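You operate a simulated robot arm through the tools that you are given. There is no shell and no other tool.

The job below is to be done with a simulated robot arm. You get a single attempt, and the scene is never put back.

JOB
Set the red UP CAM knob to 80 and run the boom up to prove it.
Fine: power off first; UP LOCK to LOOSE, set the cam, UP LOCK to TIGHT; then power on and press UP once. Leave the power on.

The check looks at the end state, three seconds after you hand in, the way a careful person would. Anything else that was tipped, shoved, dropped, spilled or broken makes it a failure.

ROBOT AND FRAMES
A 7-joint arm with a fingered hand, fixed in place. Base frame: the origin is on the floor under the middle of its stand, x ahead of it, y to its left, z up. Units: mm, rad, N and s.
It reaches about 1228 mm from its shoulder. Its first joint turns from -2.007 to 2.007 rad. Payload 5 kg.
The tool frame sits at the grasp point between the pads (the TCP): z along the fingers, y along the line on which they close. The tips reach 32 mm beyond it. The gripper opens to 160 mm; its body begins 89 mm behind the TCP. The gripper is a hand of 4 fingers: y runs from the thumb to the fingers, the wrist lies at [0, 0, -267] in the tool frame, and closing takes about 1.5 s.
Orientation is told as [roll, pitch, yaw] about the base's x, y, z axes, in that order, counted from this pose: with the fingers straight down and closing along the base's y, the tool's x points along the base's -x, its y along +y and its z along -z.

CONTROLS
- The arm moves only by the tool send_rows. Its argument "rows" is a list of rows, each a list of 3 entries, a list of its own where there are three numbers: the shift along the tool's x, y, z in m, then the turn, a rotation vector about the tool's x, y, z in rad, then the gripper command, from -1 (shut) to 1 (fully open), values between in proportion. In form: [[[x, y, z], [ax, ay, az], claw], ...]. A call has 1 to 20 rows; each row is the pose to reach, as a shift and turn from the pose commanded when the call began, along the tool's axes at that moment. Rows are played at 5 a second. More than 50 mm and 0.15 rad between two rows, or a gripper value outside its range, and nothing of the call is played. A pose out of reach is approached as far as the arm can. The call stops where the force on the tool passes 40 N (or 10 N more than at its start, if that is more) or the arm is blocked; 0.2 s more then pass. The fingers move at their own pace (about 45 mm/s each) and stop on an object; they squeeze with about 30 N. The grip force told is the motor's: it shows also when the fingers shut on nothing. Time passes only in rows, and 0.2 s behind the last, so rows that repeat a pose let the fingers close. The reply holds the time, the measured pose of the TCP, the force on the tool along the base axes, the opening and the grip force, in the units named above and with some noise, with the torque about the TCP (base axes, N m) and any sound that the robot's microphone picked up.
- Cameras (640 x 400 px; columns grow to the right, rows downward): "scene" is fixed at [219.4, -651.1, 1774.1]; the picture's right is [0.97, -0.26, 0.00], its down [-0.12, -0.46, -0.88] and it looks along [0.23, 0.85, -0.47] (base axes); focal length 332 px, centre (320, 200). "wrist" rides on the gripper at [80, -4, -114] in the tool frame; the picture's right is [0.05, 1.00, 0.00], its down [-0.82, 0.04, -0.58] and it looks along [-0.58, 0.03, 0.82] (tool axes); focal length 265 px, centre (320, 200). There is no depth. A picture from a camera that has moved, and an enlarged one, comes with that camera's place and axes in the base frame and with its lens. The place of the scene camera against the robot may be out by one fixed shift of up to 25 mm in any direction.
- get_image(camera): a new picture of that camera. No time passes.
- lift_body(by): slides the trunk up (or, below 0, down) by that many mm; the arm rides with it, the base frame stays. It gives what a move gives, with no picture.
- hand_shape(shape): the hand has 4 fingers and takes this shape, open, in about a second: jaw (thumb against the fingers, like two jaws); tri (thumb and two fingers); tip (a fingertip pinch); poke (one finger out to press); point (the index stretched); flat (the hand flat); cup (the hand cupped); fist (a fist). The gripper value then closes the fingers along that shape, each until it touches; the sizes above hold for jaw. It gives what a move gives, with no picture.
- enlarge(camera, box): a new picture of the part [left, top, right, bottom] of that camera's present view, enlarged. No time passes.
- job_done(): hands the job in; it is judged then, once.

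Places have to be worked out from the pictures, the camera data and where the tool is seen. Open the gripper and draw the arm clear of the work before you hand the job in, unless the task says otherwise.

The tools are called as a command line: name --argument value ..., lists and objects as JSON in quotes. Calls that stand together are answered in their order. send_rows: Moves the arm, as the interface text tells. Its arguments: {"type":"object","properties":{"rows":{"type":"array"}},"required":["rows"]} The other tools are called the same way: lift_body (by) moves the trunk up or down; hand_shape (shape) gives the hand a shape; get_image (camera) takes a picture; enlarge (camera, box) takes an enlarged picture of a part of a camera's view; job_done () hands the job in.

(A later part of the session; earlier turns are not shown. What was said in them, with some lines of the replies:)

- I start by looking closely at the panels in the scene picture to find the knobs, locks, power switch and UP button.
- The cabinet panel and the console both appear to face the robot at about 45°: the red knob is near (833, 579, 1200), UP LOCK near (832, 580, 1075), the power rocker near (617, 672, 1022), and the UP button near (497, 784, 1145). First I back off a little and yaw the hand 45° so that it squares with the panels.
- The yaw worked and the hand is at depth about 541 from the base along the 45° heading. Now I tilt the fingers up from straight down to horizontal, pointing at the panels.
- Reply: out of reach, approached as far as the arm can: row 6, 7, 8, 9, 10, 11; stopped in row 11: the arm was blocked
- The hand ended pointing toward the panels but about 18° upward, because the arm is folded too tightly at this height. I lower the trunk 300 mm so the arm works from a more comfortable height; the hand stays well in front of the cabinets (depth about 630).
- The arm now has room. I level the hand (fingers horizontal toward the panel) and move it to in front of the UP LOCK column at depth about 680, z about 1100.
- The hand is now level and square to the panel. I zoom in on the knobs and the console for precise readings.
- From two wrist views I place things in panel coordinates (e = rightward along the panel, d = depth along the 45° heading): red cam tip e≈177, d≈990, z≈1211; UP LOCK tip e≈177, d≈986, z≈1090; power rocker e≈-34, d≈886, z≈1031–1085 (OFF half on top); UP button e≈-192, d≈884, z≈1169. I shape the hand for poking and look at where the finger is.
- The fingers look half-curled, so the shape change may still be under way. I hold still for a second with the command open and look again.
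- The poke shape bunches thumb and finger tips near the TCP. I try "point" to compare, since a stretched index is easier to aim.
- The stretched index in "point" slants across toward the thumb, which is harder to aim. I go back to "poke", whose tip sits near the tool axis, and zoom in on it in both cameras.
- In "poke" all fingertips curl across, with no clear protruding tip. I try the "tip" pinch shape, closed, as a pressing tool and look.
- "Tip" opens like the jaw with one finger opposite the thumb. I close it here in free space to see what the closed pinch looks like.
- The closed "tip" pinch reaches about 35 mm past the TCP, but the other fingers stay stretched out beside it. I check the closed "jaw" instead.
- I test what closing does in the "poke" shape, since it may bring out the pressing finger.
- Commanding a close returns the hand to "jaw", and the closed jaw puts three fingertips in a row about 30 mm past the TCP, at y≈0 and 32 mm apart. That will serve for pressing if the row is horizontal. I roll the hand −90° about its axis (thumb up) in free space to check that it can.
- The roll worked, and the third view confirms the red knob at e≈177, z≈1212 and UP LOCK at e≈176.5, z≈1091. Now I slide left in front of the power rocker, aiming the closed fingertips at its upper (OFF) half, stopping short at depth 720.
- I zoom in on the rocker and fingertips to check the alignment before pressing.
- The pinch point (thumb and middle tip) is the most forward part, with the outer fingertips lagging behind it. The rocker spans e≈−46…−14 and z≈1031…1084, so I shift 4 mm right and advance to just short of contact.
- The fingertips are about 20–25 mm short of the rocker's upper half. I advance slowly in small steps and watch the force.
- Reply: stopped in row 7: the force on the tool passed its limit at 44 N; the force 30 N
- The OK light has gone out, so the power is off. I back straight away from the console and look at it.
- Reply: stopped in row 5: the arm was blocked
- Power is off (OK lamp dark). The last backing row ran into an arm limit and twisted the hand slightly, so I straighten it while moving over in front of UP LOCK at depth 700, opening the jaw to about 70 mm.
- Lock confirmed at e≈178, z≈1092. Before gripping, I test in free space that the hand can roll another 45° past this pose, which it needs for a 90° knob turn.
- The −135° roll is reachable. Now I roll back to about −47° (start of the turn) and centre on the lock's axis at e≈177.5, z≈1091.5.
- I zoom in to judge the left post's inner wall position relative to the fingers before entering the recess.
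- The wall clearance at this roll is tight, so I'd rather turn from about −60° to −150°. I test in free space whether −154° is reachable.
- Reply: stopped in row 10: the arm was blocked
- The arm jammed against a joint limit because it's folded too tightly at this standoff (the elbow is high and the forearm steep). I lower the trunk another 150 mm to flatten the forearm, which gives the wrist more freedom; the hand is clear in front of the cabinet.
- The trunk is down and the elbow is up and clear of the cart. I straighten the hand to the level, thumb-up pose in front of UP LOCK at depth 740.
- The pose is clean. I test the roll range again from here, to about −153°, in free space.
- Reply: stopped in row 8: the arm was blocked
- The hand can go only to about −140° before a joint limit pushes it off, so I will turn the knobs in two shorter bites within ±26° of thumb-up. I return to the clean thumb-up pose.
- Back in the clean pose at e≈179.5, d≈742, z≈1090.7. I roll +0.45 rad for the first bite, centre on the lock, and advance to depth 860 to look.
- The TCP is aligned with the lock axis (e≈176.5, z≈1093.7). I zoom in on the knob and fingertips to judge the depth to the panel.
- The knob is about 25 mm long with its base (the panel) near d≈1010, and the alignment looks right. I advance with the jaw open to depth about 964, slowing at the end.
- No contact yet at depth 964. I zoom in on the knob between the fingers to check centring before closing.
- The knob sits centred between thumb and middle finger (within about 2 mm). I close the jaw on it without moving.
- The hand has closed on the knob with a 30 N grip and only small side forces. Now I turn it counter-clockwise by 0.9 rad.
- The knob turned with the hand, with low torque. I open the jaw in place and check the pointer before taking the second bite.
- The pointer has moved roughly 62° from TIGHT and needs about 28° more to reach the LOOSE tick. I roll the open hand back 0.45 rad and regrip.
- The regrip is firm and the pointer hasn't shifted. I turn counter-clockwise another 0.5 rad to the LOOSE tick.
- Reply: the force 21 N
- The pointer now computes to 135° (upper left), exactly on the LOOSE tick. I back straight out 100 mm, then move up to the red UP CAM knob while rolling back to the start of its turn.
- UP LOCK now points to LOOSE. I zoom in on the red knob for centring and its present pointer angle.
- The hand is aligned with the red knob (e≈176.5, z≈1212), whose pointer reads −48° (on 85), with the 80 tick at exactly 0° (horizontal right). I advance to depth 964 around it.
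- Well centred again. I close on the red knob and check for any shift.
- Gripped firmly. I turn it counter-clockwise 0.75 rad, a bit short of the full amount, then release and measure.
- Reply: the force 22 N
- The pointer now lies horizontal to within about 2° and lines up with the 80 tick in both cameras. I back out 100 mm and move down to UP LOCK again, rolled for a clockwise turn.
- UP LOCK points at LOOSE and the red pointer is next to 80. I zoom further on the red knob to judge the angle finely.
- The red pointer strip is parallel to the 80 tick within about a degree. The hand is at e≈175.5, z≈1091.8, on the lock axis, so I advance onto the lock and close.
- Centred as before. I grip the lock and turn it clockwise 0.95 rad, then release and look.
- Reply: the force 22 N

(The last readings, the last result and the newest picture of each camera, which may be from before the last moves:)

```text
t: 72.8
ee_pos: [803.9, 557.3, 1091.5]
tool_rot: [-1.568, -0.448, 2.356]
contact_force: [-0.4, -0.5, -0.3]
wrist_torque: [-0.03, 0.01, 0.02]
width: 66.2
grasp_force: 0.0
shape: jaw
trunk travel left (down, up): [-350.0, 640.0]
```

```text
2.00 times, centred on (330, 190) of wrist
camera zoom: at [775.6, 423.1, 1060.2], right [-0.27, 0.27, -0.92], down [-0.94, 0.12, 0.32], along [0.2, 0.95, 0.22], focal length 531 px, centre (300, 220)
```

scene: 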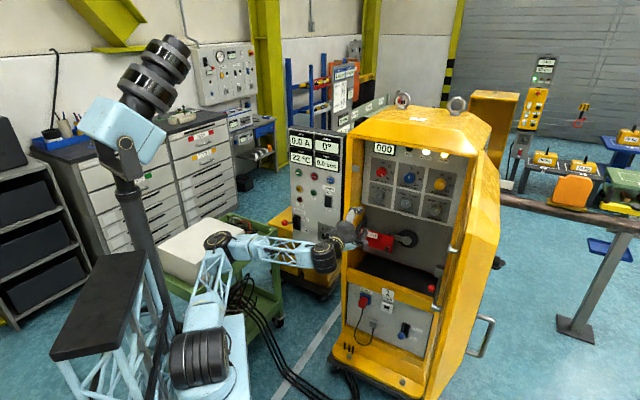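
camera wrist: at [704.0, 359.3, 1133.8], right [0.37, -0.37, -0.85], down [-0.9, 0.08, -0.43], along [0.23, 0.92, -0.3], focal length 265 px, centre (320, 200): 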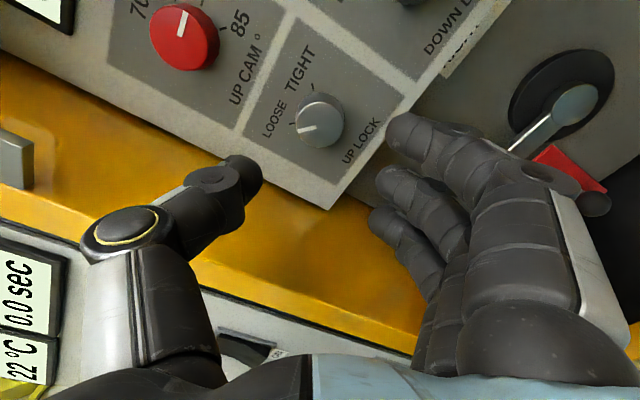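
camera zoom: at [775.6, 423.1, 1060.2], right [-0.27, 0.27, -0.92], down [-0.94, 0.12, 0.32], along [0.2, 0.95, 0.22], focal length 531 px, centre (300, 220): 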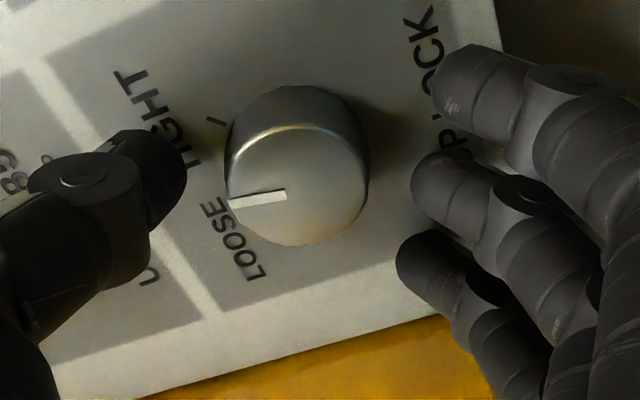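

The pointer is now at about 74°, with TIGHT at 45°, so about 0.51 rad remain. I roll the open hand back 0.55, regrip, and turn clockwise 0.52.

send_rows --rows '[[[0, 0, 0], [0, 0, -0.11], -0.125], [[0, 0, 0], [0, 0, -0.22], -0.125], [[0, 0, 0], [0, 0, -0.33], -0.125], [[0, 0, 0], [0, 0, -0.44], -0.125], [[0, 0, 0], [0, 0, -0.55], -0.125], [[0, 0, 0], [0, 0, -0.55], -0.125], [[0, 0, 0], [0, 0, -0.55], -1], [[0, 0, 0], [0, 0, -0.55], -1], [[0, 0, 0], [0, 0, -0.55], -1], [[0, 0, 0], [0, 0, -0.55], -1], [[0, 0, 0], [0, 0, -0.55], -1], [[0, 0, 0], [0, 0, -0.55], -1], [[0, 0, 0], [0, 0, -0.55], -1]]'

send_rows --rows '[[[0, 0, 0], [0, 0, 0.1], -1], [[0, 0, 0], [0, 0, 0.2], -1], [[0, 0, 0], [0, 0, 0.3], -1], [[0, 0, 0], [0, 0, 0.4], -1], [[0, 0, 0], [0, 0, 0.48], -1], [[0, 0, 0], [0, 0, 0.52], -1]]'

send_rows --rows '[[[0, 0, 0], [0, 0, 0], -0.125], [[0, 0, 0], [0, 0, 0], -0.125], [[0, 0, 0], [0, 0, 0], -0.125], [[0, 0, 0], [0, 0, 0], -0.125], [[0, 0, 0], [0, 0, 0], -0.125], [[0, 0, 0], [0, 0, 0], -0.125]]'

enlarge --camera "wrist" --box '[220, 90, 440, 290]'

```text
t: 75.6
ee_pos: [804.1, 556.5, 1092.9]
tool_rot: [-1.57, 0.101, 2.357]
contact_force: [6.2, 4.0, 13.9]
wrist_torque: [0.07, -0.11, -0.04]
width: 17.0
grasp_force: 30.5
shape: jaw
trunk travel left (down, up): [-350.0, 640.0]
```

```text
t: 77.0
ee_pos: [803.8, 556.9, 1093.2]
tool_rot: [-1.571, -0.421, 2.356]
contact_force: [4.9, 2.9, 17.7]
wrist_torque: [0.17, -0.21, -0.02]
width: 16.6
grasp_force: 30.0
shape: jaw
trunk travel left (down, up): [-350.0, 640.0]
```

```text
t: 78.4
ee_pos: [804.7, 556.7, 1093.0]
tool_rot: [-1.568, -0.419, 2.356]
contact_force: [-0.3, -0.8, 0.1]
wrist_torque: [0.0, 0.04, 0.02]
width: 65.9
grasp_force: 0.1
shape: jaw
trunk travel left (down, up): [-350.0, 640.0]
```

```text
2.00 times, centred on (330, 190) of wrist
camera zoom: at [777.0, 422.6, 1062.7], right [-0.26, 0.25, -0.93], down [-0.95, 0.13, 0.29], along [0.2, 0.96, 0.21], focal length 531 px, centre (300, 220)
```

zoom: 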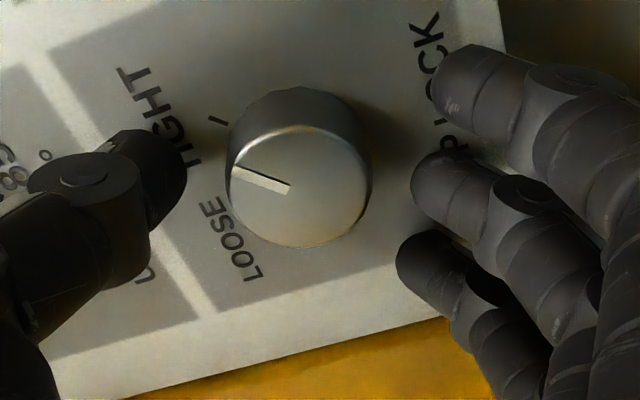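

The pointer is at about 47°, the same as its original TIGHT reading. I back out to depth about 760, roll upright, and check both knobs from the scene camera.

send_rows --rows '[[[0, 0, -0.01], [0, 0, 0], -0.125], [[0, 0, -0.035], [0, 0, 0], -0.125], [[0, 0, -0.07], [0, 0, 0], -0.125], [[0, 0, -0.11], [0, 0, 0], -0.125], [[0, 0, -0.15], [0, 0, -0.1], -0.125], [[0, 0, -0.18], [0, 0, -0.2], -0.125], [[0, 0, -0.2], [0, 0, -0.3], -0.125], [[0, 0, -0.2], [0, 0, -0.42], -0.125]]'

enlarge --camera "scene" --box '[350, 150, 430, 210]'

get_image --camera "wrist"

get_image --camera "scene"

```text
t: 80.2
ee_pos: [662.7, 414.9, 1092.5]
tool_rot: [-1.571, 0.002, 2.356]
contact_force: [-0.1, -0.2, 0.4]
wrist_torque: [0.01, 0.0, -0.01]
width: 66.2
grasp_force: 0.0
shape: jaw
trunk travel left (down, up): [-350.0, 640.0]
```

```text
6.67 times, centred on (390, 180) of scene
camera zoom: at [219.4, -651.1, 1774.1], right [0.97, -0.26, 0.0], down [-0.12, -0.46, -0.88], along [0.23, 0.85, -0.47], focal length 2210 px, centre (-147, 333)
```

zoom: 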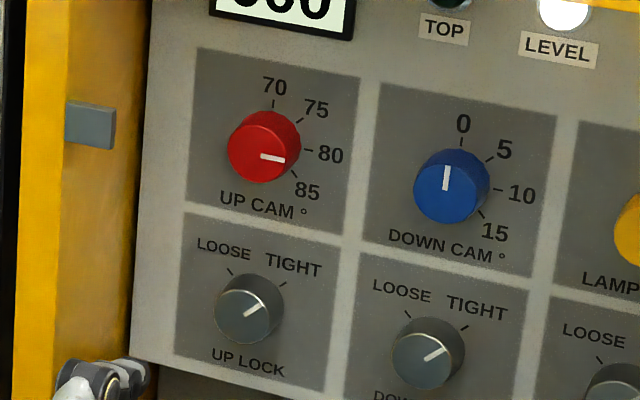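

```text
taken
camera wrist: at [639.8, 277.4, 1096.6], right [0.04, -0.04, -1.0], down [-0.98, 0.17, -0.04], along [0.17, 0.99, -0.03], focal length 265 px, centre (320, 200)
```

wrist: 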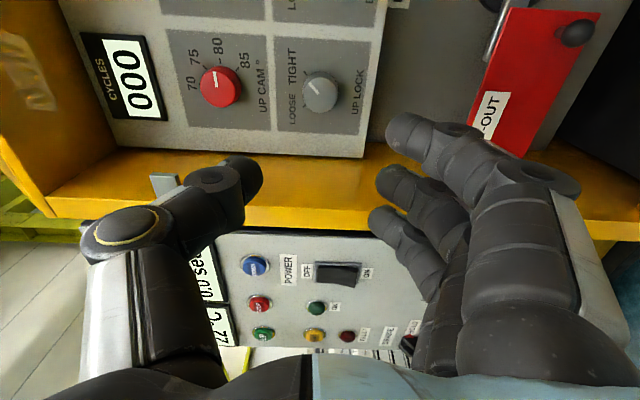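

```text
taken
```

scene: 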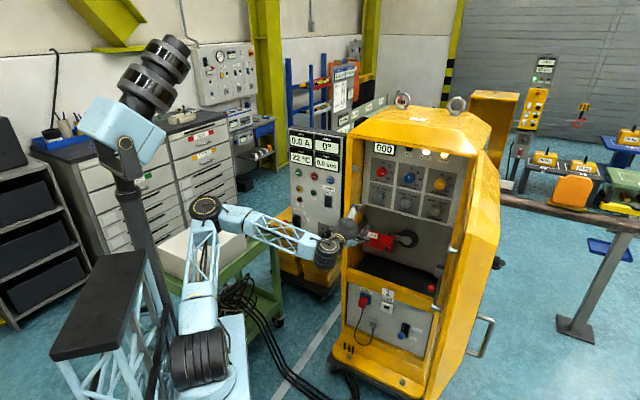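

Both knobs read right: UP CAM at 80, UP LOCK at TIGHT. Now I close the hand and slide left to in front of the rocker's lower (ON) half, at depth about 745.

send_rows --rows '[[[-0.034, 0.0084, -0.015], [0, 0, 0], -1], [[-0.0685, 0.0168, -0.015], [0, 0, 0], -1], [[-0.103, 0.0252, -0.015], [0, 0, 0], -1], [[-0.137, 0.0337, -0.015], [0, 0, 0], -1], [[-0.171, 0.0421, -0.015], [0, 0, 0], -1], [[-0.2055, 0.0505, -0.015], [0, 0, 0], -1], [[-0.2055, 0.0505, -0.015], [0, 0, 0], -1], [[-0.2055, 0.0505, -0.015], [0, 0, 0], -1]]'

get_image --camera "wrist"

enlarge --camera "scene" --box '[270, 120, 370, 250]'

```text
t: 81.4
ee_pos: [612.6, 430.3, 1087.7]
tool_rot: [-1.618, -0.092, 2.198]
contact_force: [0.8, -0.4, 0.3]
wrist_torque: [0.0, 0.0, 0.04]
width: 0.0
grasp_force: 30.3
shape: jaw
trunk travel left (down, up): [-350.0, 640.0]
stopped in row 6: the arm was blocked; the commanded pose is now the measured one
```

```text
taken
camera wrist: at [567.3, 298.1, 1078.4], right [0.01, 0.06, -1.0], down [-0.95, 0.33, 0.01], along [0.33, 0.94, 0.06], focal length 265 px, centre (320, 200)
```

wrist: 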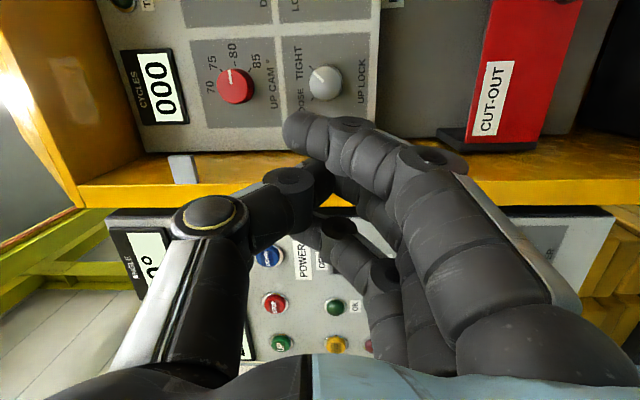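

```text
3.08 times, centred on (320, 185) of scene
camera zoom: at [219.4, -651.1, 1774.1], right [0.97, -0.26, 0.0], down [-0.12, -0.46, -0.88], along [0.23, 0.85, -0.47], focal length 1020 px, centre (320, 246)
```

zoom: 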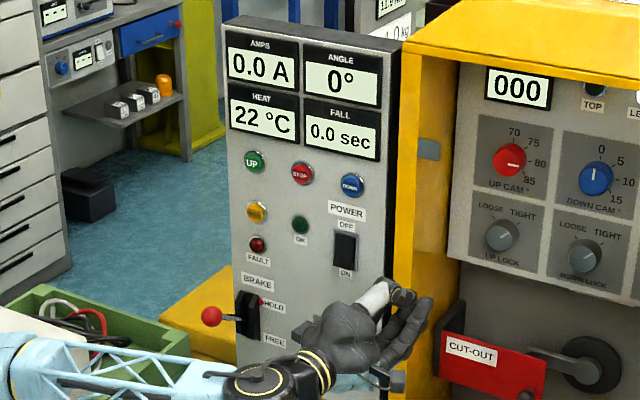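

The arm hit a joint limit partway (e≈129) and twisted slightly, still in free space. I look at the whole arm posture.

get_image --camera "scene"

enlarge --camera "scene" --box '[140, 170, 380, 320]'

```text
taken
```

scene: 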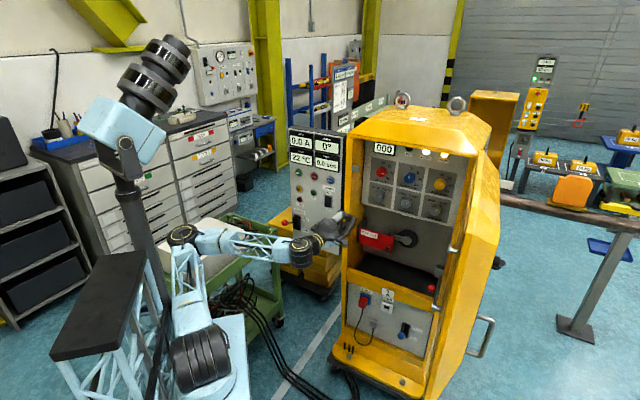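

```text
2.67 times, centred on (260, 245) of scene
camera zoom: at [219.4, -651.1, 1774.1], right [0.97, -0.26, 0.0], down [-0.12, -0.46, -0.88], along [0.23, 0.85, -0.47], focal length 884 px, centre (480, 80)
```

zoom: 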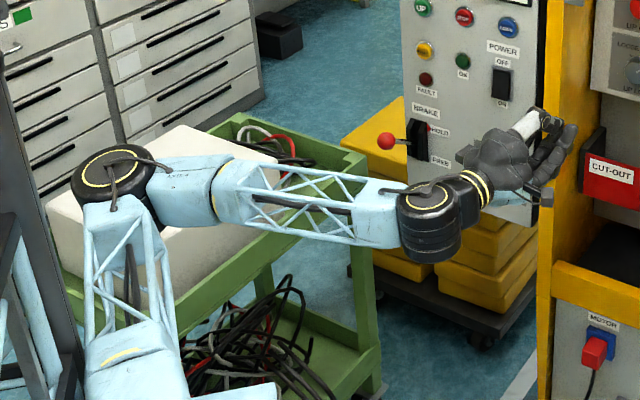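

The elbow and forearm are clear of things, so this is a posture limit. The earlier press at the rocker worked with the trunk 150 mm higher, so I raise the trunk back by 150 mm (the hand is in open space in front of the post).

lift_body --by 150

send_rows --rows '[[[0, 0, 0.01], [-0.018, -0.0534, -0.0294], -1], [[0, 0, 0.02], [-0.0363, -0.1069, -0.0587], -1], [[0, 0, 0.02], [-0.0544, -0.1603, -0.0881], -1], [[0, 0, 0.02], [-0.0544, -0.1603, -0.0881], -1]]'

get_image --camera "scene"

```text
t: 83.2
ee_pos: [612.5, 430.6, 1237.6]
tool_rot: [-1.616, -0.094, 2.197]
contact_force: [0.0, 0.3, 0.5]
wrist_torque: [-0.01, -0.03, 0.02]
width: 0.1
grasp_force: 29.7
shape: jaw
trunk travel left (down, up): [-500.0, 490.0]
```

```text
t: 84.2
ee_pos: [628.4, 443.1, 1237.2]
tool_rot: [-1.57, -0.003, 2.359]
contact_force: [0.1, -0.9, 0.0]
wrist_torque: [0.02, 0.0, 0.03]
width: 0.2
grasp_force: 30.2
shape: jaw
trunk travel left (down, up): [-500.0, 490.0]
```

```text
taken
```

scene: 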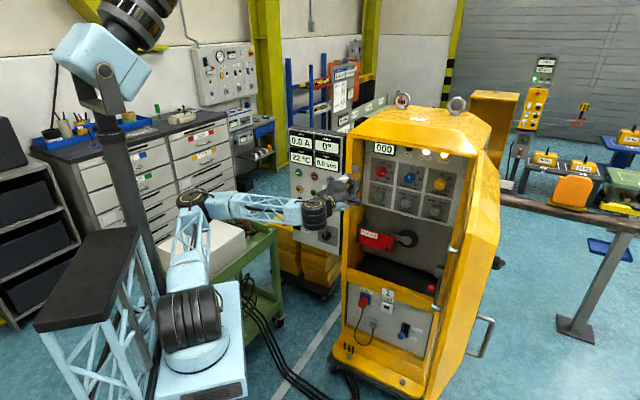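

The pose is clean again at e≈131, d≈758, z≈1237. I go left and down in a diagonal with modest steps and check that it tracks.

send_rows --rows '[[[-0.02, 0.025, 0], [0, 0, 0], -1], [[-0.04, 0.05, 0], [0, 0, 0], -1], [[-0.06, 0.075, 0], [0, 0, 0], -1], [[-0.08, 0.1, 0], [0, 0, 0], -1], [[-0.1, 0.125, 0], [0, 0, 0], -1]]'

get_image --camera "scene"

```text
t: 85.6
ee_pos: [613.0, 455.0, 1117.8]
tool_rot: [-1.578, -0.016, 2.245]
contact_force: [-0.5, -0.4, -0.9]
wrist_torque: [-0.01, -0.02, 0.03]
width: 0.0
grasp_force: 29.3
shape: jaw
trunk travel left (down, up): [-500.0, 490.0]
stopped in row 5: the arm was blocked; the commanded pose is now the measured one
```

```text
taken
```

scene: 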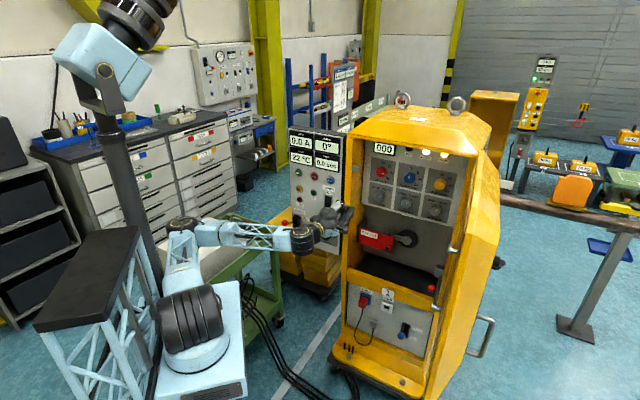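

The elbow has swung down to the left side during the earlier rolls, and the thumb-up roll is near the wrist limit in that posture. I straighten the hand, then roll it +90° back toward mid-range (fingers left, thumb right), which also works for pressing.

send_rows --rows '[[[0.01, 0, 0], [-0.0035, -0.0555, -0.008], -1], [[0.02, 0, 0], [-0.007, -0.111, -0.016], -1], [[0.02, 0, 0], [-0.007, -0.111, -0.016], -1]]'

send_rows --rows '[[[0, 0, 0], [0, 0, 0.1428], -1], [[0, 0, 0], [0, 0, 0.2856], -1], [[0, 0, 0], [0, 0, 0.4284], -1], [[0, 0, 0], [0, 0, 0.5712], -1], [[0, 0, 0], [0, 0, 0.714], -1], [[0, 0, 0], [0, 0, 0.8568], -1], [[0, 0, 0], [0, 0, 0.9996], -1], [[0, 0, 0], [0, 0, 1.1424], -1], [[0, 0, 0], [0, 0, 1.2852], -1], [[0, 0, 0], [0, 0, 1.428], -1], [[0, 0, 0], [0, 0, 1.5708], -1]]'

get_image --camera "scene"

get_image --camera "wrist"

```text
t: 86.4
ee_pos: [622.9, 441.1, 1118.2]
tool_rot: [-1.57, 0.001, 2.36]
contact_force: [-0.6, 0.0, 0.2]
wrist_torque: [0.02, 0.01, -0.04]
width: 0.1
grasp_force: 30.0
shape: jaw
trunk travel left (down, up): [-500.0, 490.0]
```

```text
t: 88.8
ee_pos: [623.1, 440.6, 1117.7]
tool_rot: [1.639, -1.572, -0.85]
contact_force: [-0.6, -0.5, 0.1]
wrist_torque: [0.0, -0.02, -0.01]
width: 0.1
grasp_force: 29.8
shape: jaw
trunk travel left (down, up): [-500.0, 490.0]
```

```text
taken
```

scene: 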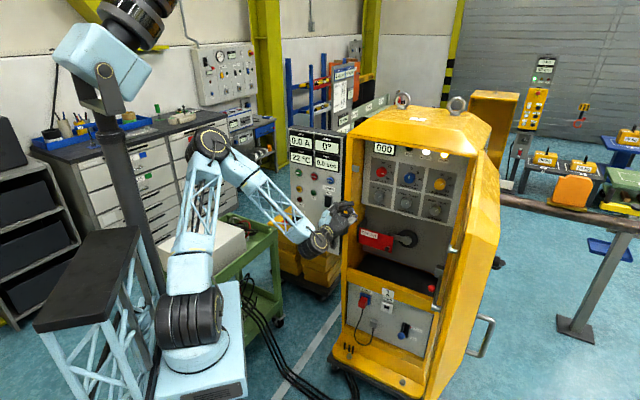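

```text
taken
camera wrist: at [546.1, 356.8, 1037.5], right [-0.71, 0.7, -0.05], down [-0.44, -0.38, 0.82], along [0.55, 0.6, 0.58], focal length 265 px, centre (320, 200)
```

wrist: 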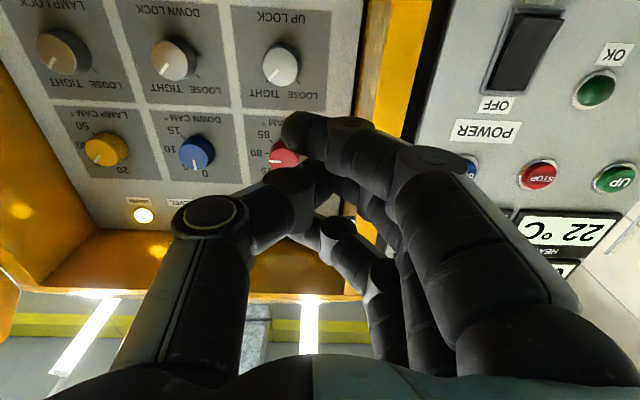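

Rolling back brought the elbow up into its good posture. From here the rocker measures e≈−34, z≈1029–1087. I slide left and down to in front of its lower (ON) half.

send_rows --rows '[[[0.0126, 0.0272, 0], [0, 0, 0], -1], [[0.0252, 0.0543, 0], [0, 0, 0], -1], [[0.0378, 0.0815, 0], [0, 0, 0], -1], [[0.0503, 0.1086, 0], [0, 0, 0], -1], [[0.0629, 0.1358, 0], [0, 0, 0], -1], [[0.0755, 0.1629, 0], [0, 0, 0], -1]]'

get_image --camera "wrist"

get_image --camera "scene"

```text
t: 90.2
ee_pos: [506.5, 554.7, 1044.0]
tool_rot: [-1.523, -1.568, 2.31]
contact_force: [0.9, 0.1, 0.4]
wrist_torque: [-0.01, 0.0, 0.0]
width: 0.1
grasp_force: 30.2
shape: jaw
trunk travel left (down, up): [-500.0, 490.0]
```

```text
taken
camera wrist: at [430.1, 469.8, 962.0], right [-0.71, 0.7, -0.05], down [-0.44, -0.38, 0.82], along [0.55, 0.6, 0.58], focal length 265 px, centre (320, 200)
```

wrist: 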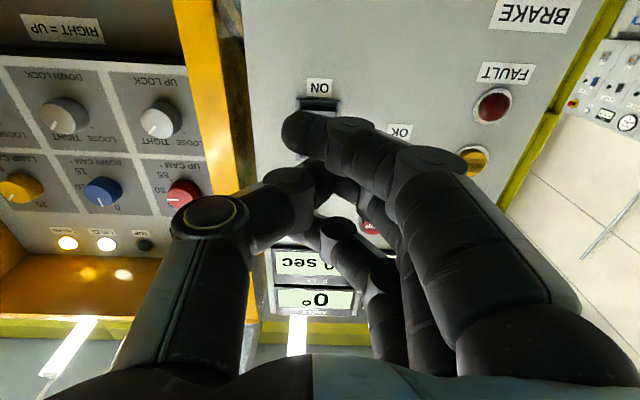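

```text
taken
```

scene: 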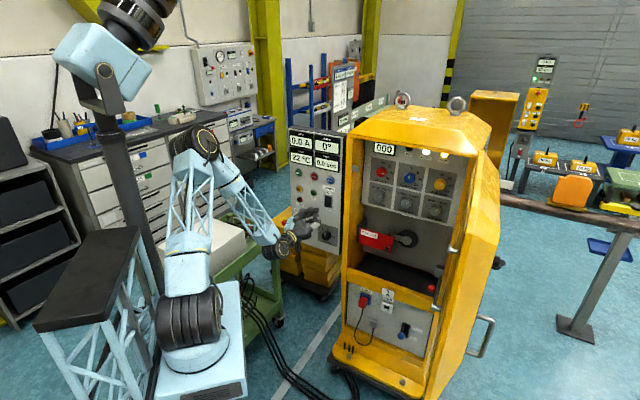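

Tracked well: e≈−32, d≈750, z≈1042, facing the lower half of the rocker. I advance to just short of contact and check.

send_rows --rows '[[[0, 0, 0.02], [0, 0, 0], -1], [[0, 0, 0.04], [0, 0, 0], -1], [[0, 0, 0.06], [0, 0, 0], -1], [[0, 0, 0.07], [0, 0, 0], -1], [[0, 0, 0.074], [0, 0, 0], -1]]'

get_image --camera "wrist"

enlarge --camera "scene" --box '[290, 160, 360, 230]'

```text
t: 91.4
ee_pos: [559.9, 609.0, 1041.5]
tool_rot: [-1.666, -1.569, 2.457]
contact_force: [0.3, 0.2, 1.0]
wrist_torque: [0.0, -0.02, -0.02]
width: 0.1
grasp_force: 29.6
shape: jaw
trunk travel left (down, up): [-500.0, 490.0]
```

```text
taken
camera wrist: at [483.5, 523.9, 961.2], right [-0.71, 0.7, -0.05], down [-0.44, -0.38, 0.82], along [0.55, 0.6, 0.58], focal length 265 px, centre (320, 200)
```

wrist: 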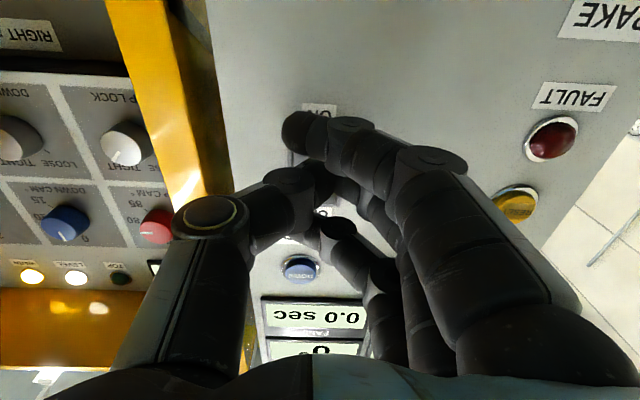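

```text
5.71 times, centred on (325, 195) of scene
camera zoom: at [219.4, -651.1, 1774.1], right [0.97, -0.26, 0.0], down [-0.12, -0.46, -0.88], along [0.23, 0.85, -0.47], focal length 1894 px, centre (291, 229)
```

zoom: 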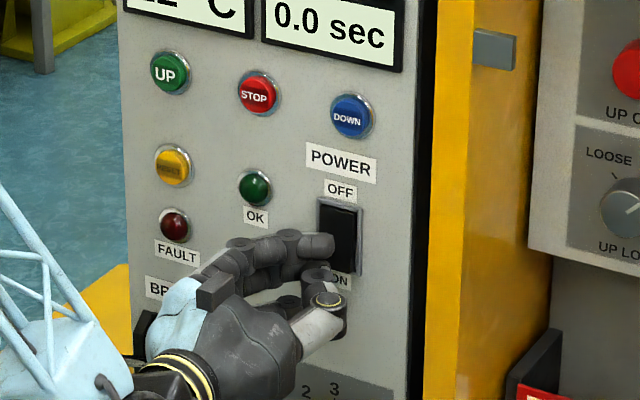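

About 20 mm short of contact with the pinch on the lower half. I press in slowly until the force rises.

send_rows --rows '[[[0, 0, 0.004], [0, 0, 0], -1], [[0, 0, 0.008], [0, 0, 0], -1], [[0, 0, 0.012], [0, 0, 0], -1], [[0, 0, 0.016], [0, 0, 0], -1], [[0, 0, 0.019], [0, 0, 0], -1], [[0, 0, 0.022], [0, 0, 0], -1], [[0, 0, 0.025], [0, 0, 0], -1], [[0, 0, 0.027], [0, 0, 0], -1]]'

enlarge --camera "scene" --box '[290, 160, 360, 230]'

```text
t: 92.9
ee_pos: [571.6, 621.0, 1041.8]
tool_rot: [-0.509, -1.564, 1.298]
contact_force: [-21.5, -22.0, 1.7]
wrist_torque: [0.12, -0.15, 0.57]
width: 0.0
grasp_force: 29.8
shape: jaw
trunk travel left (down, up): [-500.0, 490.0]
stopped in row 7: the force on the tool passed its limit at 43 N (the readings are from after the stop); the commanded pose is now the measured one
```

```text
5.71 times, centred on (325, 195) of scene
camera zoom: at [219.4, -651.1, 1774.1], right [0.97, -0.26, 0.0], down [-0.12, -0.46, -0.88], along [0.23, 0.85, -0.47], focal length 1894 px, centre (291, 229)
```

zoom: 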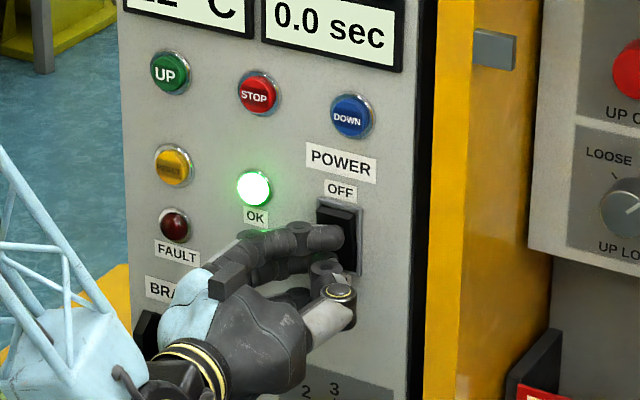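

The OK lamp is lit, so the power is on. I back off to depth about 765, then move up-left to stand in front of the UP button.

send_rows --rows '[[[0, 0, -0.01], [0, 0, 0], -1], [[0, 0, -0.03], [0, 0, 0], -1], [[0, 0, -0.055], [0, 0, 0], -1], [[0, 0, -0.078], [0, 0, 0], -1], [[-0.0208, 0.0262, -0.078], [0, 0, 0], -1], [[-0.0417, 0.0523, -0.078], [0, 0, 0], -1], [[-0.0625, 0.0785, -0.078], [0, 0, 0], -1], [[-0.0833, 0.1047, -0.078], [0, 0, 0], -1], [[-0.1042, 0.1308, -0.078], [0, 0, 0], -1], [[-0.125, 0.157, -0.078], [0, 0, 0], -1]]'

get_image --camera "wrist"

get_image --camera "scene"

```text
t: 95.1
ee_pos: [405.2, 679.2, 1164.3]
tool_rot: [-0.531, -1.566, 1.317]
contact_force: [-1.1, 0.0, 0.6]
wrist_torque: [-0.02, 0.01, -0.02]
width: 0.0
grasp_force: 30.4
shape: jaw
trunk travel left (down, up): [-500.0, 490.0]
```

```text
taken
camera wrist: at [328.0, 595.2, 1084.2], right [-0.71, 0.7, -0.05], down [-0.44, -0.38, 0.82], along [0.56, 0.6, 0.57], focal length 265 px, centre (320, 200)
```

wrist: 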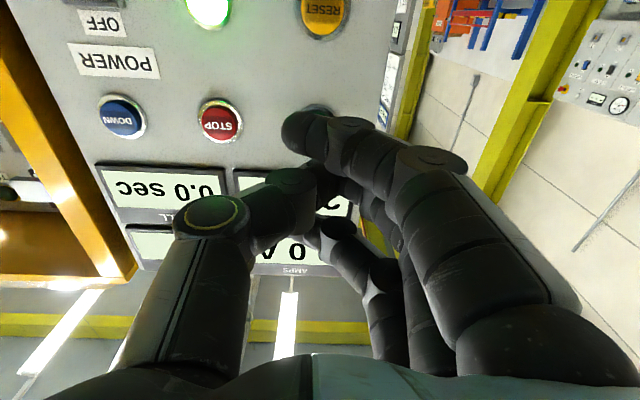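

```text
taken
```

scene: 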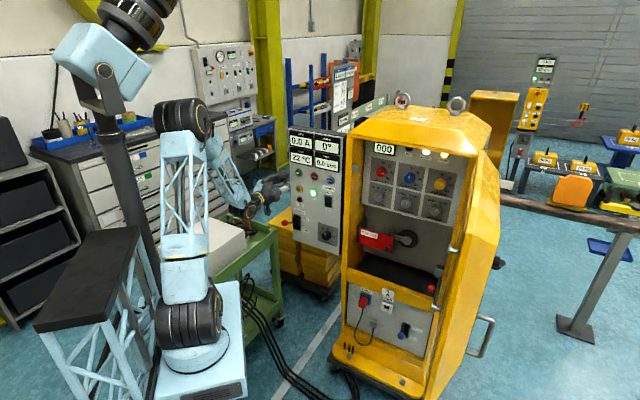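

The power lamp is on and the UP button centre works out to e≈−189, z≈1167. I shift 4 mm right and 3 mm up and advance to just short of it.

send_rows --rows '[[[-0.003, -0.004, 0.01], [0, 0, 0], -1], [[-0.003, -0.004, 0.03], [0, 0, 0], -1], [[-0.003, -0.004, 0.045], [0, 0, 0], -1], [[-0.003, -0.004, 0.053], [0, 0, 0], -1]]'

enlarge --camera "scene" --box '[270, 140, 340, 210]'

get_image --camera "wrist"

```text
t: 96.1
ee_pos: [446.1, 713.7, 1167.4]
tool_rot: [-0.479, -1.567, 1.267]
contact_force: [-0.5, -0.1, -0.5]
wrist_torque: [0.01, 0.0, -0.02]
width: 0.0
grasp_force: 29.8
shape: jaw
trunk travel left (down, up): [-500.0, 490.0]
```

```text
5.71 times, centred on (305, 175) of scene
camera zoom: at [219.4, -651.1, 1774.1], right [0.97, -0.26, 0.0], down [-0.12, -0.46, -0.88], along [0.23, 0.85, -0.47], focal length 1894 px, centre (406, 343)
```

zoom: 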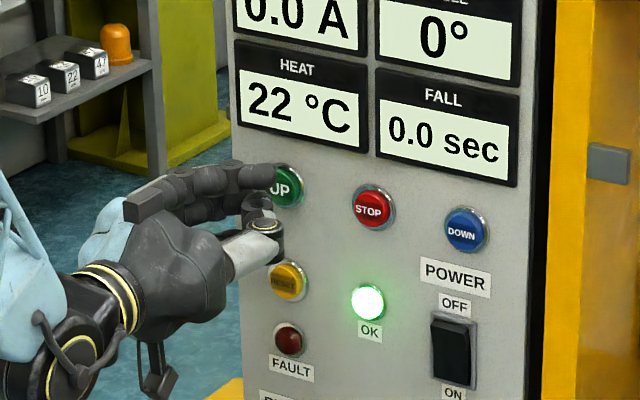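

```text
taken
camera wrist: at [370.2, 629.6, 1087.6], right [-0.71, 0.7, -0.05], down [-0.44, -0.38, 0.82], along [0.55, 0.6, 0.57], focal length 265 px, centre (320, 200)
```

wrist: 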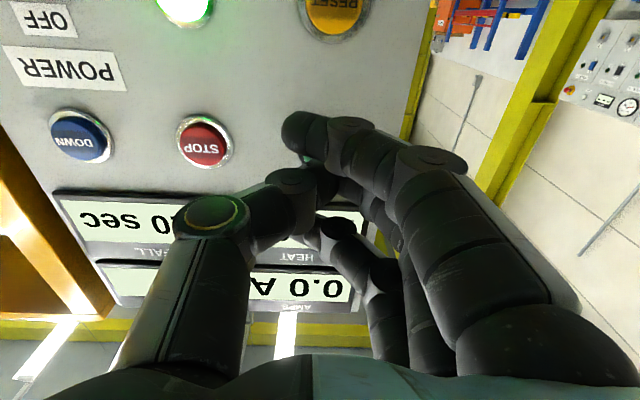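

The pinch is in line with the green UP button (within about 3 mm), 20 mm short. I press UP once, slowly, until the force stop.

send_rows --rows '[[[0.001, 0.002, 0.005], [0, 0, 0], -1], [[0.001, 0.002, 0.01], [0, 0, 0], -1], [[0.001, 0.002, 0.014], [0, 0, 0], -1], [[0.001, 0.002, 0.018], [0, 0, 0], -1], [[0.001, 0.002, 0.021], [0, 0, 0], -1], [[0.001, 0.002, 0.024], [0, 0, 0], -1], [[0.001, 0.002, 0.026], [0, 0, 0], -1]]'

get_image --camera "scene"

enlarge --camera "scene" --box '[270, 120, 340, 210]'

```text
t: 97.7
ee_pos: [464.9, 733.9, 1165.2]
tool_rot: [-0.506, -1.566, 1.296]
contact_force: [-6.4, -5.6, -2.9]
wrist_torque: [-0.06, 0.01, 0.09]
width: 0.0
grasp_force: 30.0
shape: jaw
trunk travel left (down, up): [-500.0, 490.0]
heard: click
```

```text
taken
```

scene: 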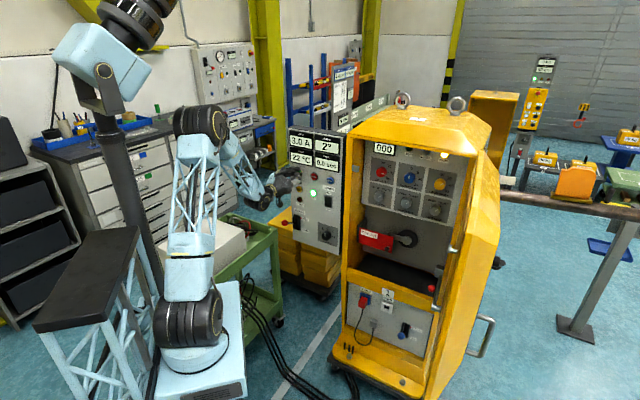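

```text
4.44 times, centred on (305, 165) of scene
camera zoom: at [219.4, -651.1, 1774.1], right [0.97, -0.26, 0.0], down [-0.12, -0.46, -0.88], along [0.23, 0.85, -0.47], focal length 1473 px, centre (387, 356)
```

zoom: 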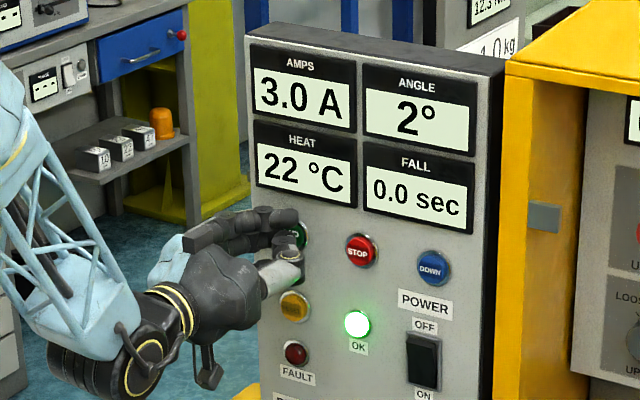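

A click was heard and the boom has started up (3.0 A, 2°). I release the button by backing straight off to depth about 765.

send_rows --rows '[[[0, 0, -0.015], [0, 0, 0], -1], [[0, 0, -0.04], [0, 0, 0], -1], [[0, 0, -0.065], [0, 0, 0], -1], [[0, 0, -0.08], [0, 0, 0], -1]]'

get_image --camera "scene"

enlarge --camera "scene" --box '[280, 120, 460, 240]'

```text
t: 98.7
ee_pos: [409.4, 677.6, 1168.0]
tool_rot: [-0.534, -1.566, 1.322]
contact_force: [0.2, -0.8, -0.6]
wrist_torque: [-0.04, 0.0, -0.01]
width: 0.1
grasp_force: 29.7
shape: jaw
trunk travel left (down, up): [-500.0, 490.0]
```

```text
taken
```

scene: 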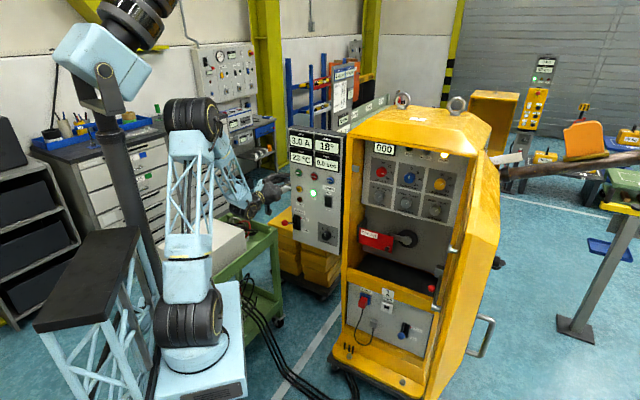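

```text
3.33 times, centred on (370, 180) of scene
camera zoom: at [219.4, -651.1, 1774.1], right [0.97, -0.26, 0.0], down [-0.12, -0.46, -0.88], along [0.23, 0.85, -0.47], focal length 1105 px, centre (153, 267)
```

zoom: 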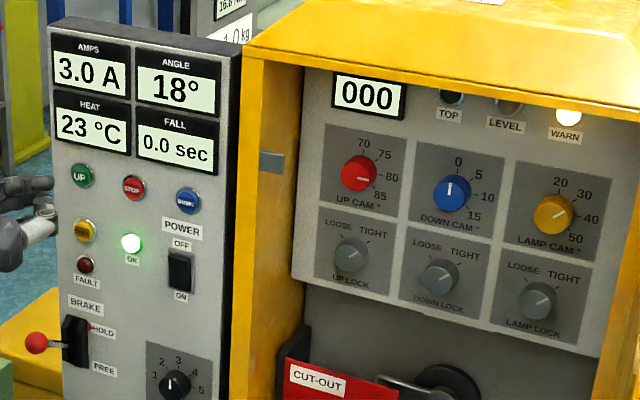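

The boom is rising (18°). I wait for it while drawing the hand back a little farther and opening it.

send_rows --rows '[[[0, 0, -0.01], [0, 0, 0], -1], [[0, 0, -0.02], [0, 0, 0], -1], [[0, 0, -0.03], [0, 0, 0], -1], [[0, 0, -0.03], [0, 0, 0], -0.5], [[0, 0, -0.03], [0, 0, 0], 0], [[0, 0, -0.03], [0, 0, 0], 0], [[0, 0, -0.03], [0, 0, 0], 0], [[0, 0, -0.03], [0, 0, 0], 0], [[0, 0, -0.03], [0, 0, 0], 0], [[0, 0, -0.03], [0, 0, 0], 0], [[0, 0, -0.03], [0, 0, 0], 0], [[0, 0, -0.03], [0, 0, 0], 0], [[0, 0, -0.03], [0, 0, 0], 0], [[0, 0, -0.03], [0, 0, 0], 0], [[0, 0, -0.03], [0, 0, 0], 0], [[0, 0, -0.03], [0, 0, 0], 0], [[0, 0, -0.03], [0, 0, 0], 0], [[0, 0, -0.03], [0, 0, 0], 0], [[0, 0, -0.03], [0, 0, 0], 0], [[0, 0, -0.03], [0, 0, 0], 0]]'

get_image --camera "scene"

enlarge --camera "scene" --box '[280, 120, 460, 240]'

```text
t: 102.9
ee_pos: [387.5, 656.5, 1166.3]
tool_rot: [-0.493, -1.564, 1.284]
contact_force: [-0.4, 0.0, 0.5]
wrist_torque: [-0.02, -0.02, -0.02]
width: 75.2
grasp_force: 0.1
shape: jaw
trunk travel left (down, up): [-500.0, 490.0]
```

```text
taken
```

scene: 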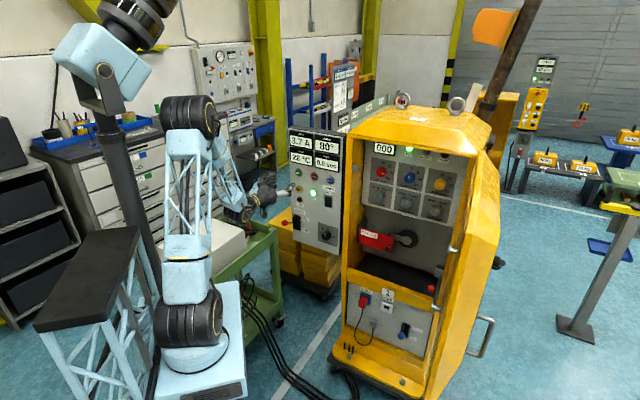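

```text
3.33 times, centred on (370, 180) of scene
camera zoom: at [219.4, -651.1, 1774.1], right [0.97, -0.26, 0.0], down [-0.12, -0.46, -0.88], along [0.23, 0.85, -0.47], focal length 1105 px, centre (153, 267)
```

zoom: 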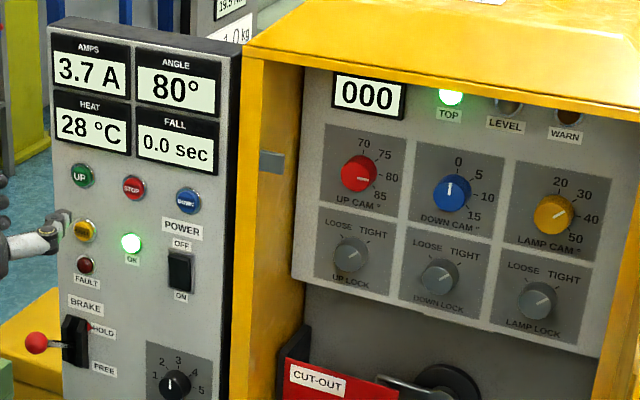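

The boom shows 80° and the TOP lamp is lit, with 3.7 A on the meter at this instant. I wait briefly to see that the motor cuts out and holds.

send_rows --rows '[[[0, 0, 0], [0, 0, 0], 0], [[0, 0, 0], [0, 0, 0], 0], [[0, 0, 0], [0, 0, 0], 0], [[0, 0, 0], [0, 0, 0], 0]]'

enlarge --camera "scene" --box '[280, 120, 460, 240]'

```text
t: 103.9
ee_pos: [387.0, 654.7, 1166.7]
tool_rot: [-0.491, -1.566, 1.28]
contact_force: [-0.7, -0.1, 0.2]
wrist_torque: [-0.01, -0.02, 0.02]
width: 75.4
grasp_force: 0.0
shape: jaw
trunk travel left (down, up): [-500.0, 490.0]
```

```text
3.33 times, centred on (370, 180) of scene
camera zoom: at [219.4, -651.1, 1774.1], right [0.97, -0.26, 0.0], down [-0.12, -0.46, -0.88], along [0.23, 0.85, -0.47], focal length 1105 px, centre (153, 267)
```

zoom: 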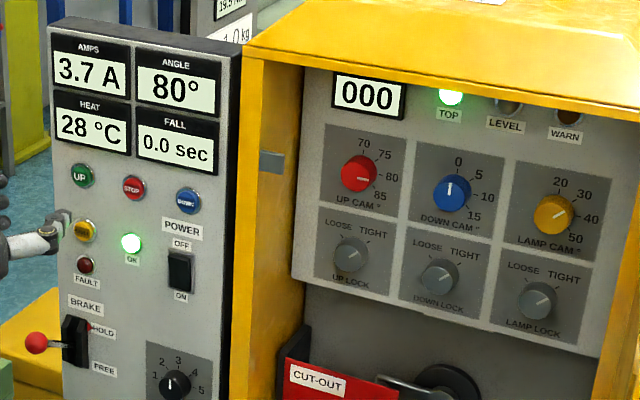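

The reading holds steady: 80°, TOP lit, heat steady at 28 °C (so the motor has stopped), FAULT dark, power on. I open the hand fully and raise the trunk to draw the arm clear of the console.

send_rows --rows '[[[0, 0, 0], [0, 0, 0], 1], [[0, 0, 0], [0, 0, 0], 1], [[0, 0, 0], [0, 0, 0], 1], [[0, 0, 0], [0, 0, 0], 1], [[0, 0, 0], [0, 0, 0], 1], [[0, 0, 0], [0, 0, 0], 1]]'

lift_body --by 250

get_image --camera "scene"

enlarge --camera "scene" --box '[280, 120, 460, 240]'

```text
t: 105.3
ee_pos: [388.7, 656.0, 1166.9]
tool_rot: [-0.496, -1.566, 1.286]
contact_force: [0.3, -0.5, -0.1]
wrist_torque: [0.03, -0.03, 0.0]
width: 152.2
grasp_force: 0.1
shape: jaw
trunk travel left (down, up): [-500.0, 490.0]
```

```text
t: 107.8
ee_pos: [386.5, 657.0, 1417.8]
tool_rot: [-0.488, -1.567, 1.278]
contact_force: [-0.1, 0.7, -0.6]
wrist_torque: [-0.03, 0.02, 0.01]
width: 152.0
grasp_force: 0.2
shape: jaw
trunk travel left (down, up): [-750.0, 240.0]
```

```text
taken
```

scene: 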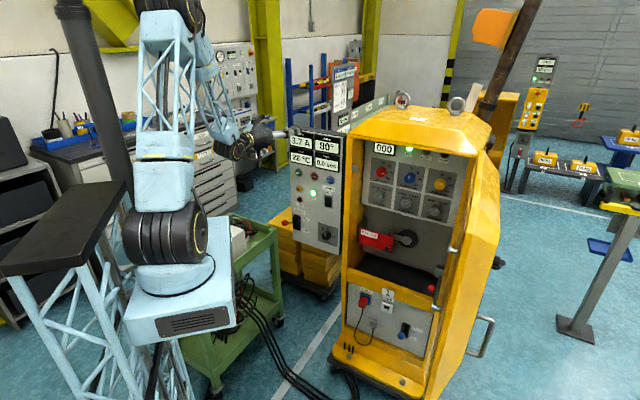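

```text
3.33 times, centred on (370, 180) of scene
camera zoom: at [219.4, -651.1, 1774.1], right [0.97, -0.26, 0.0], down [-0.12, -0.46, -0.88], along [0.23, 0.85, -0.47], focal length 1105 px, centre (153, 267)
```

zoom: 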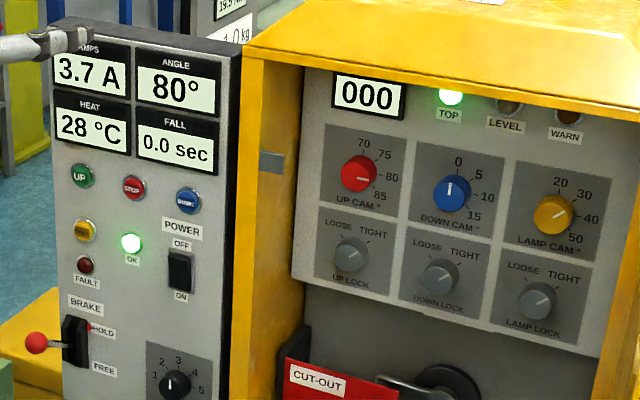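

Everything holds: 80°, TOP lit, heat steady, power on. One last close look at UP CAM and UP LOCK before handing in.

enlarge --camera "scene" --box '[358, 155, 422, 215]'

```text
6.67 times, centred on (390, 185) of scene
camera zoom: at [219.4, -651.1, 1774.1], right [0.97, -0.26, 0.0], down [-0.12, -0.46, -0.88], along [0.23, 0.85, -0.47], focal length 2210 px, centre (-147, 300)
```

zoom: 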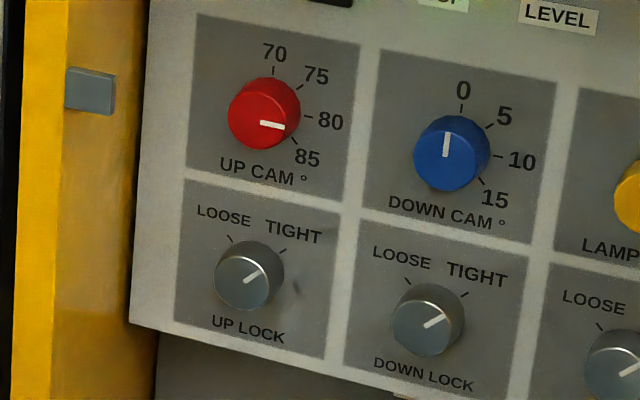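

UP CAM reads 80 and UP LOCK points at TIGHT just like its neighbour. The boom stands at 80° with TOP lit, the power is on, and the hand is open and clear, so I hand the job in.

job_done

```text
The job is handed in.
```

I set the UP CAM knob to 80, and one press of UP ran the boom up to 80°, where it stopped with the TOP lamp lit. I've handed the job in; no check result has come back.

- **Sequence:** I worked in your order: power off, UP LOCK to LOOSE, cam to 80, UP LOCK to TIGHT, power on, then UP pressed once.
- **Knobs at the end:** The cam pointer lines up with the 80 tick to within a degree or two. UP LOCK reads TIGHT, matching where it was at the start.
- **Console at the end:** Power is on with the OK lamp lit, and the FAULT and WARN lamps are dark.
- **AMPS reading:** It stayed at 3.7 A after the boom stopped. Heat held at 28 °C, so I took the motor as stopped and the figure as a held reading.
- **Arm:** The hand is open and the arm is raised clear of the console. I saw nothing else moved or disturbed.
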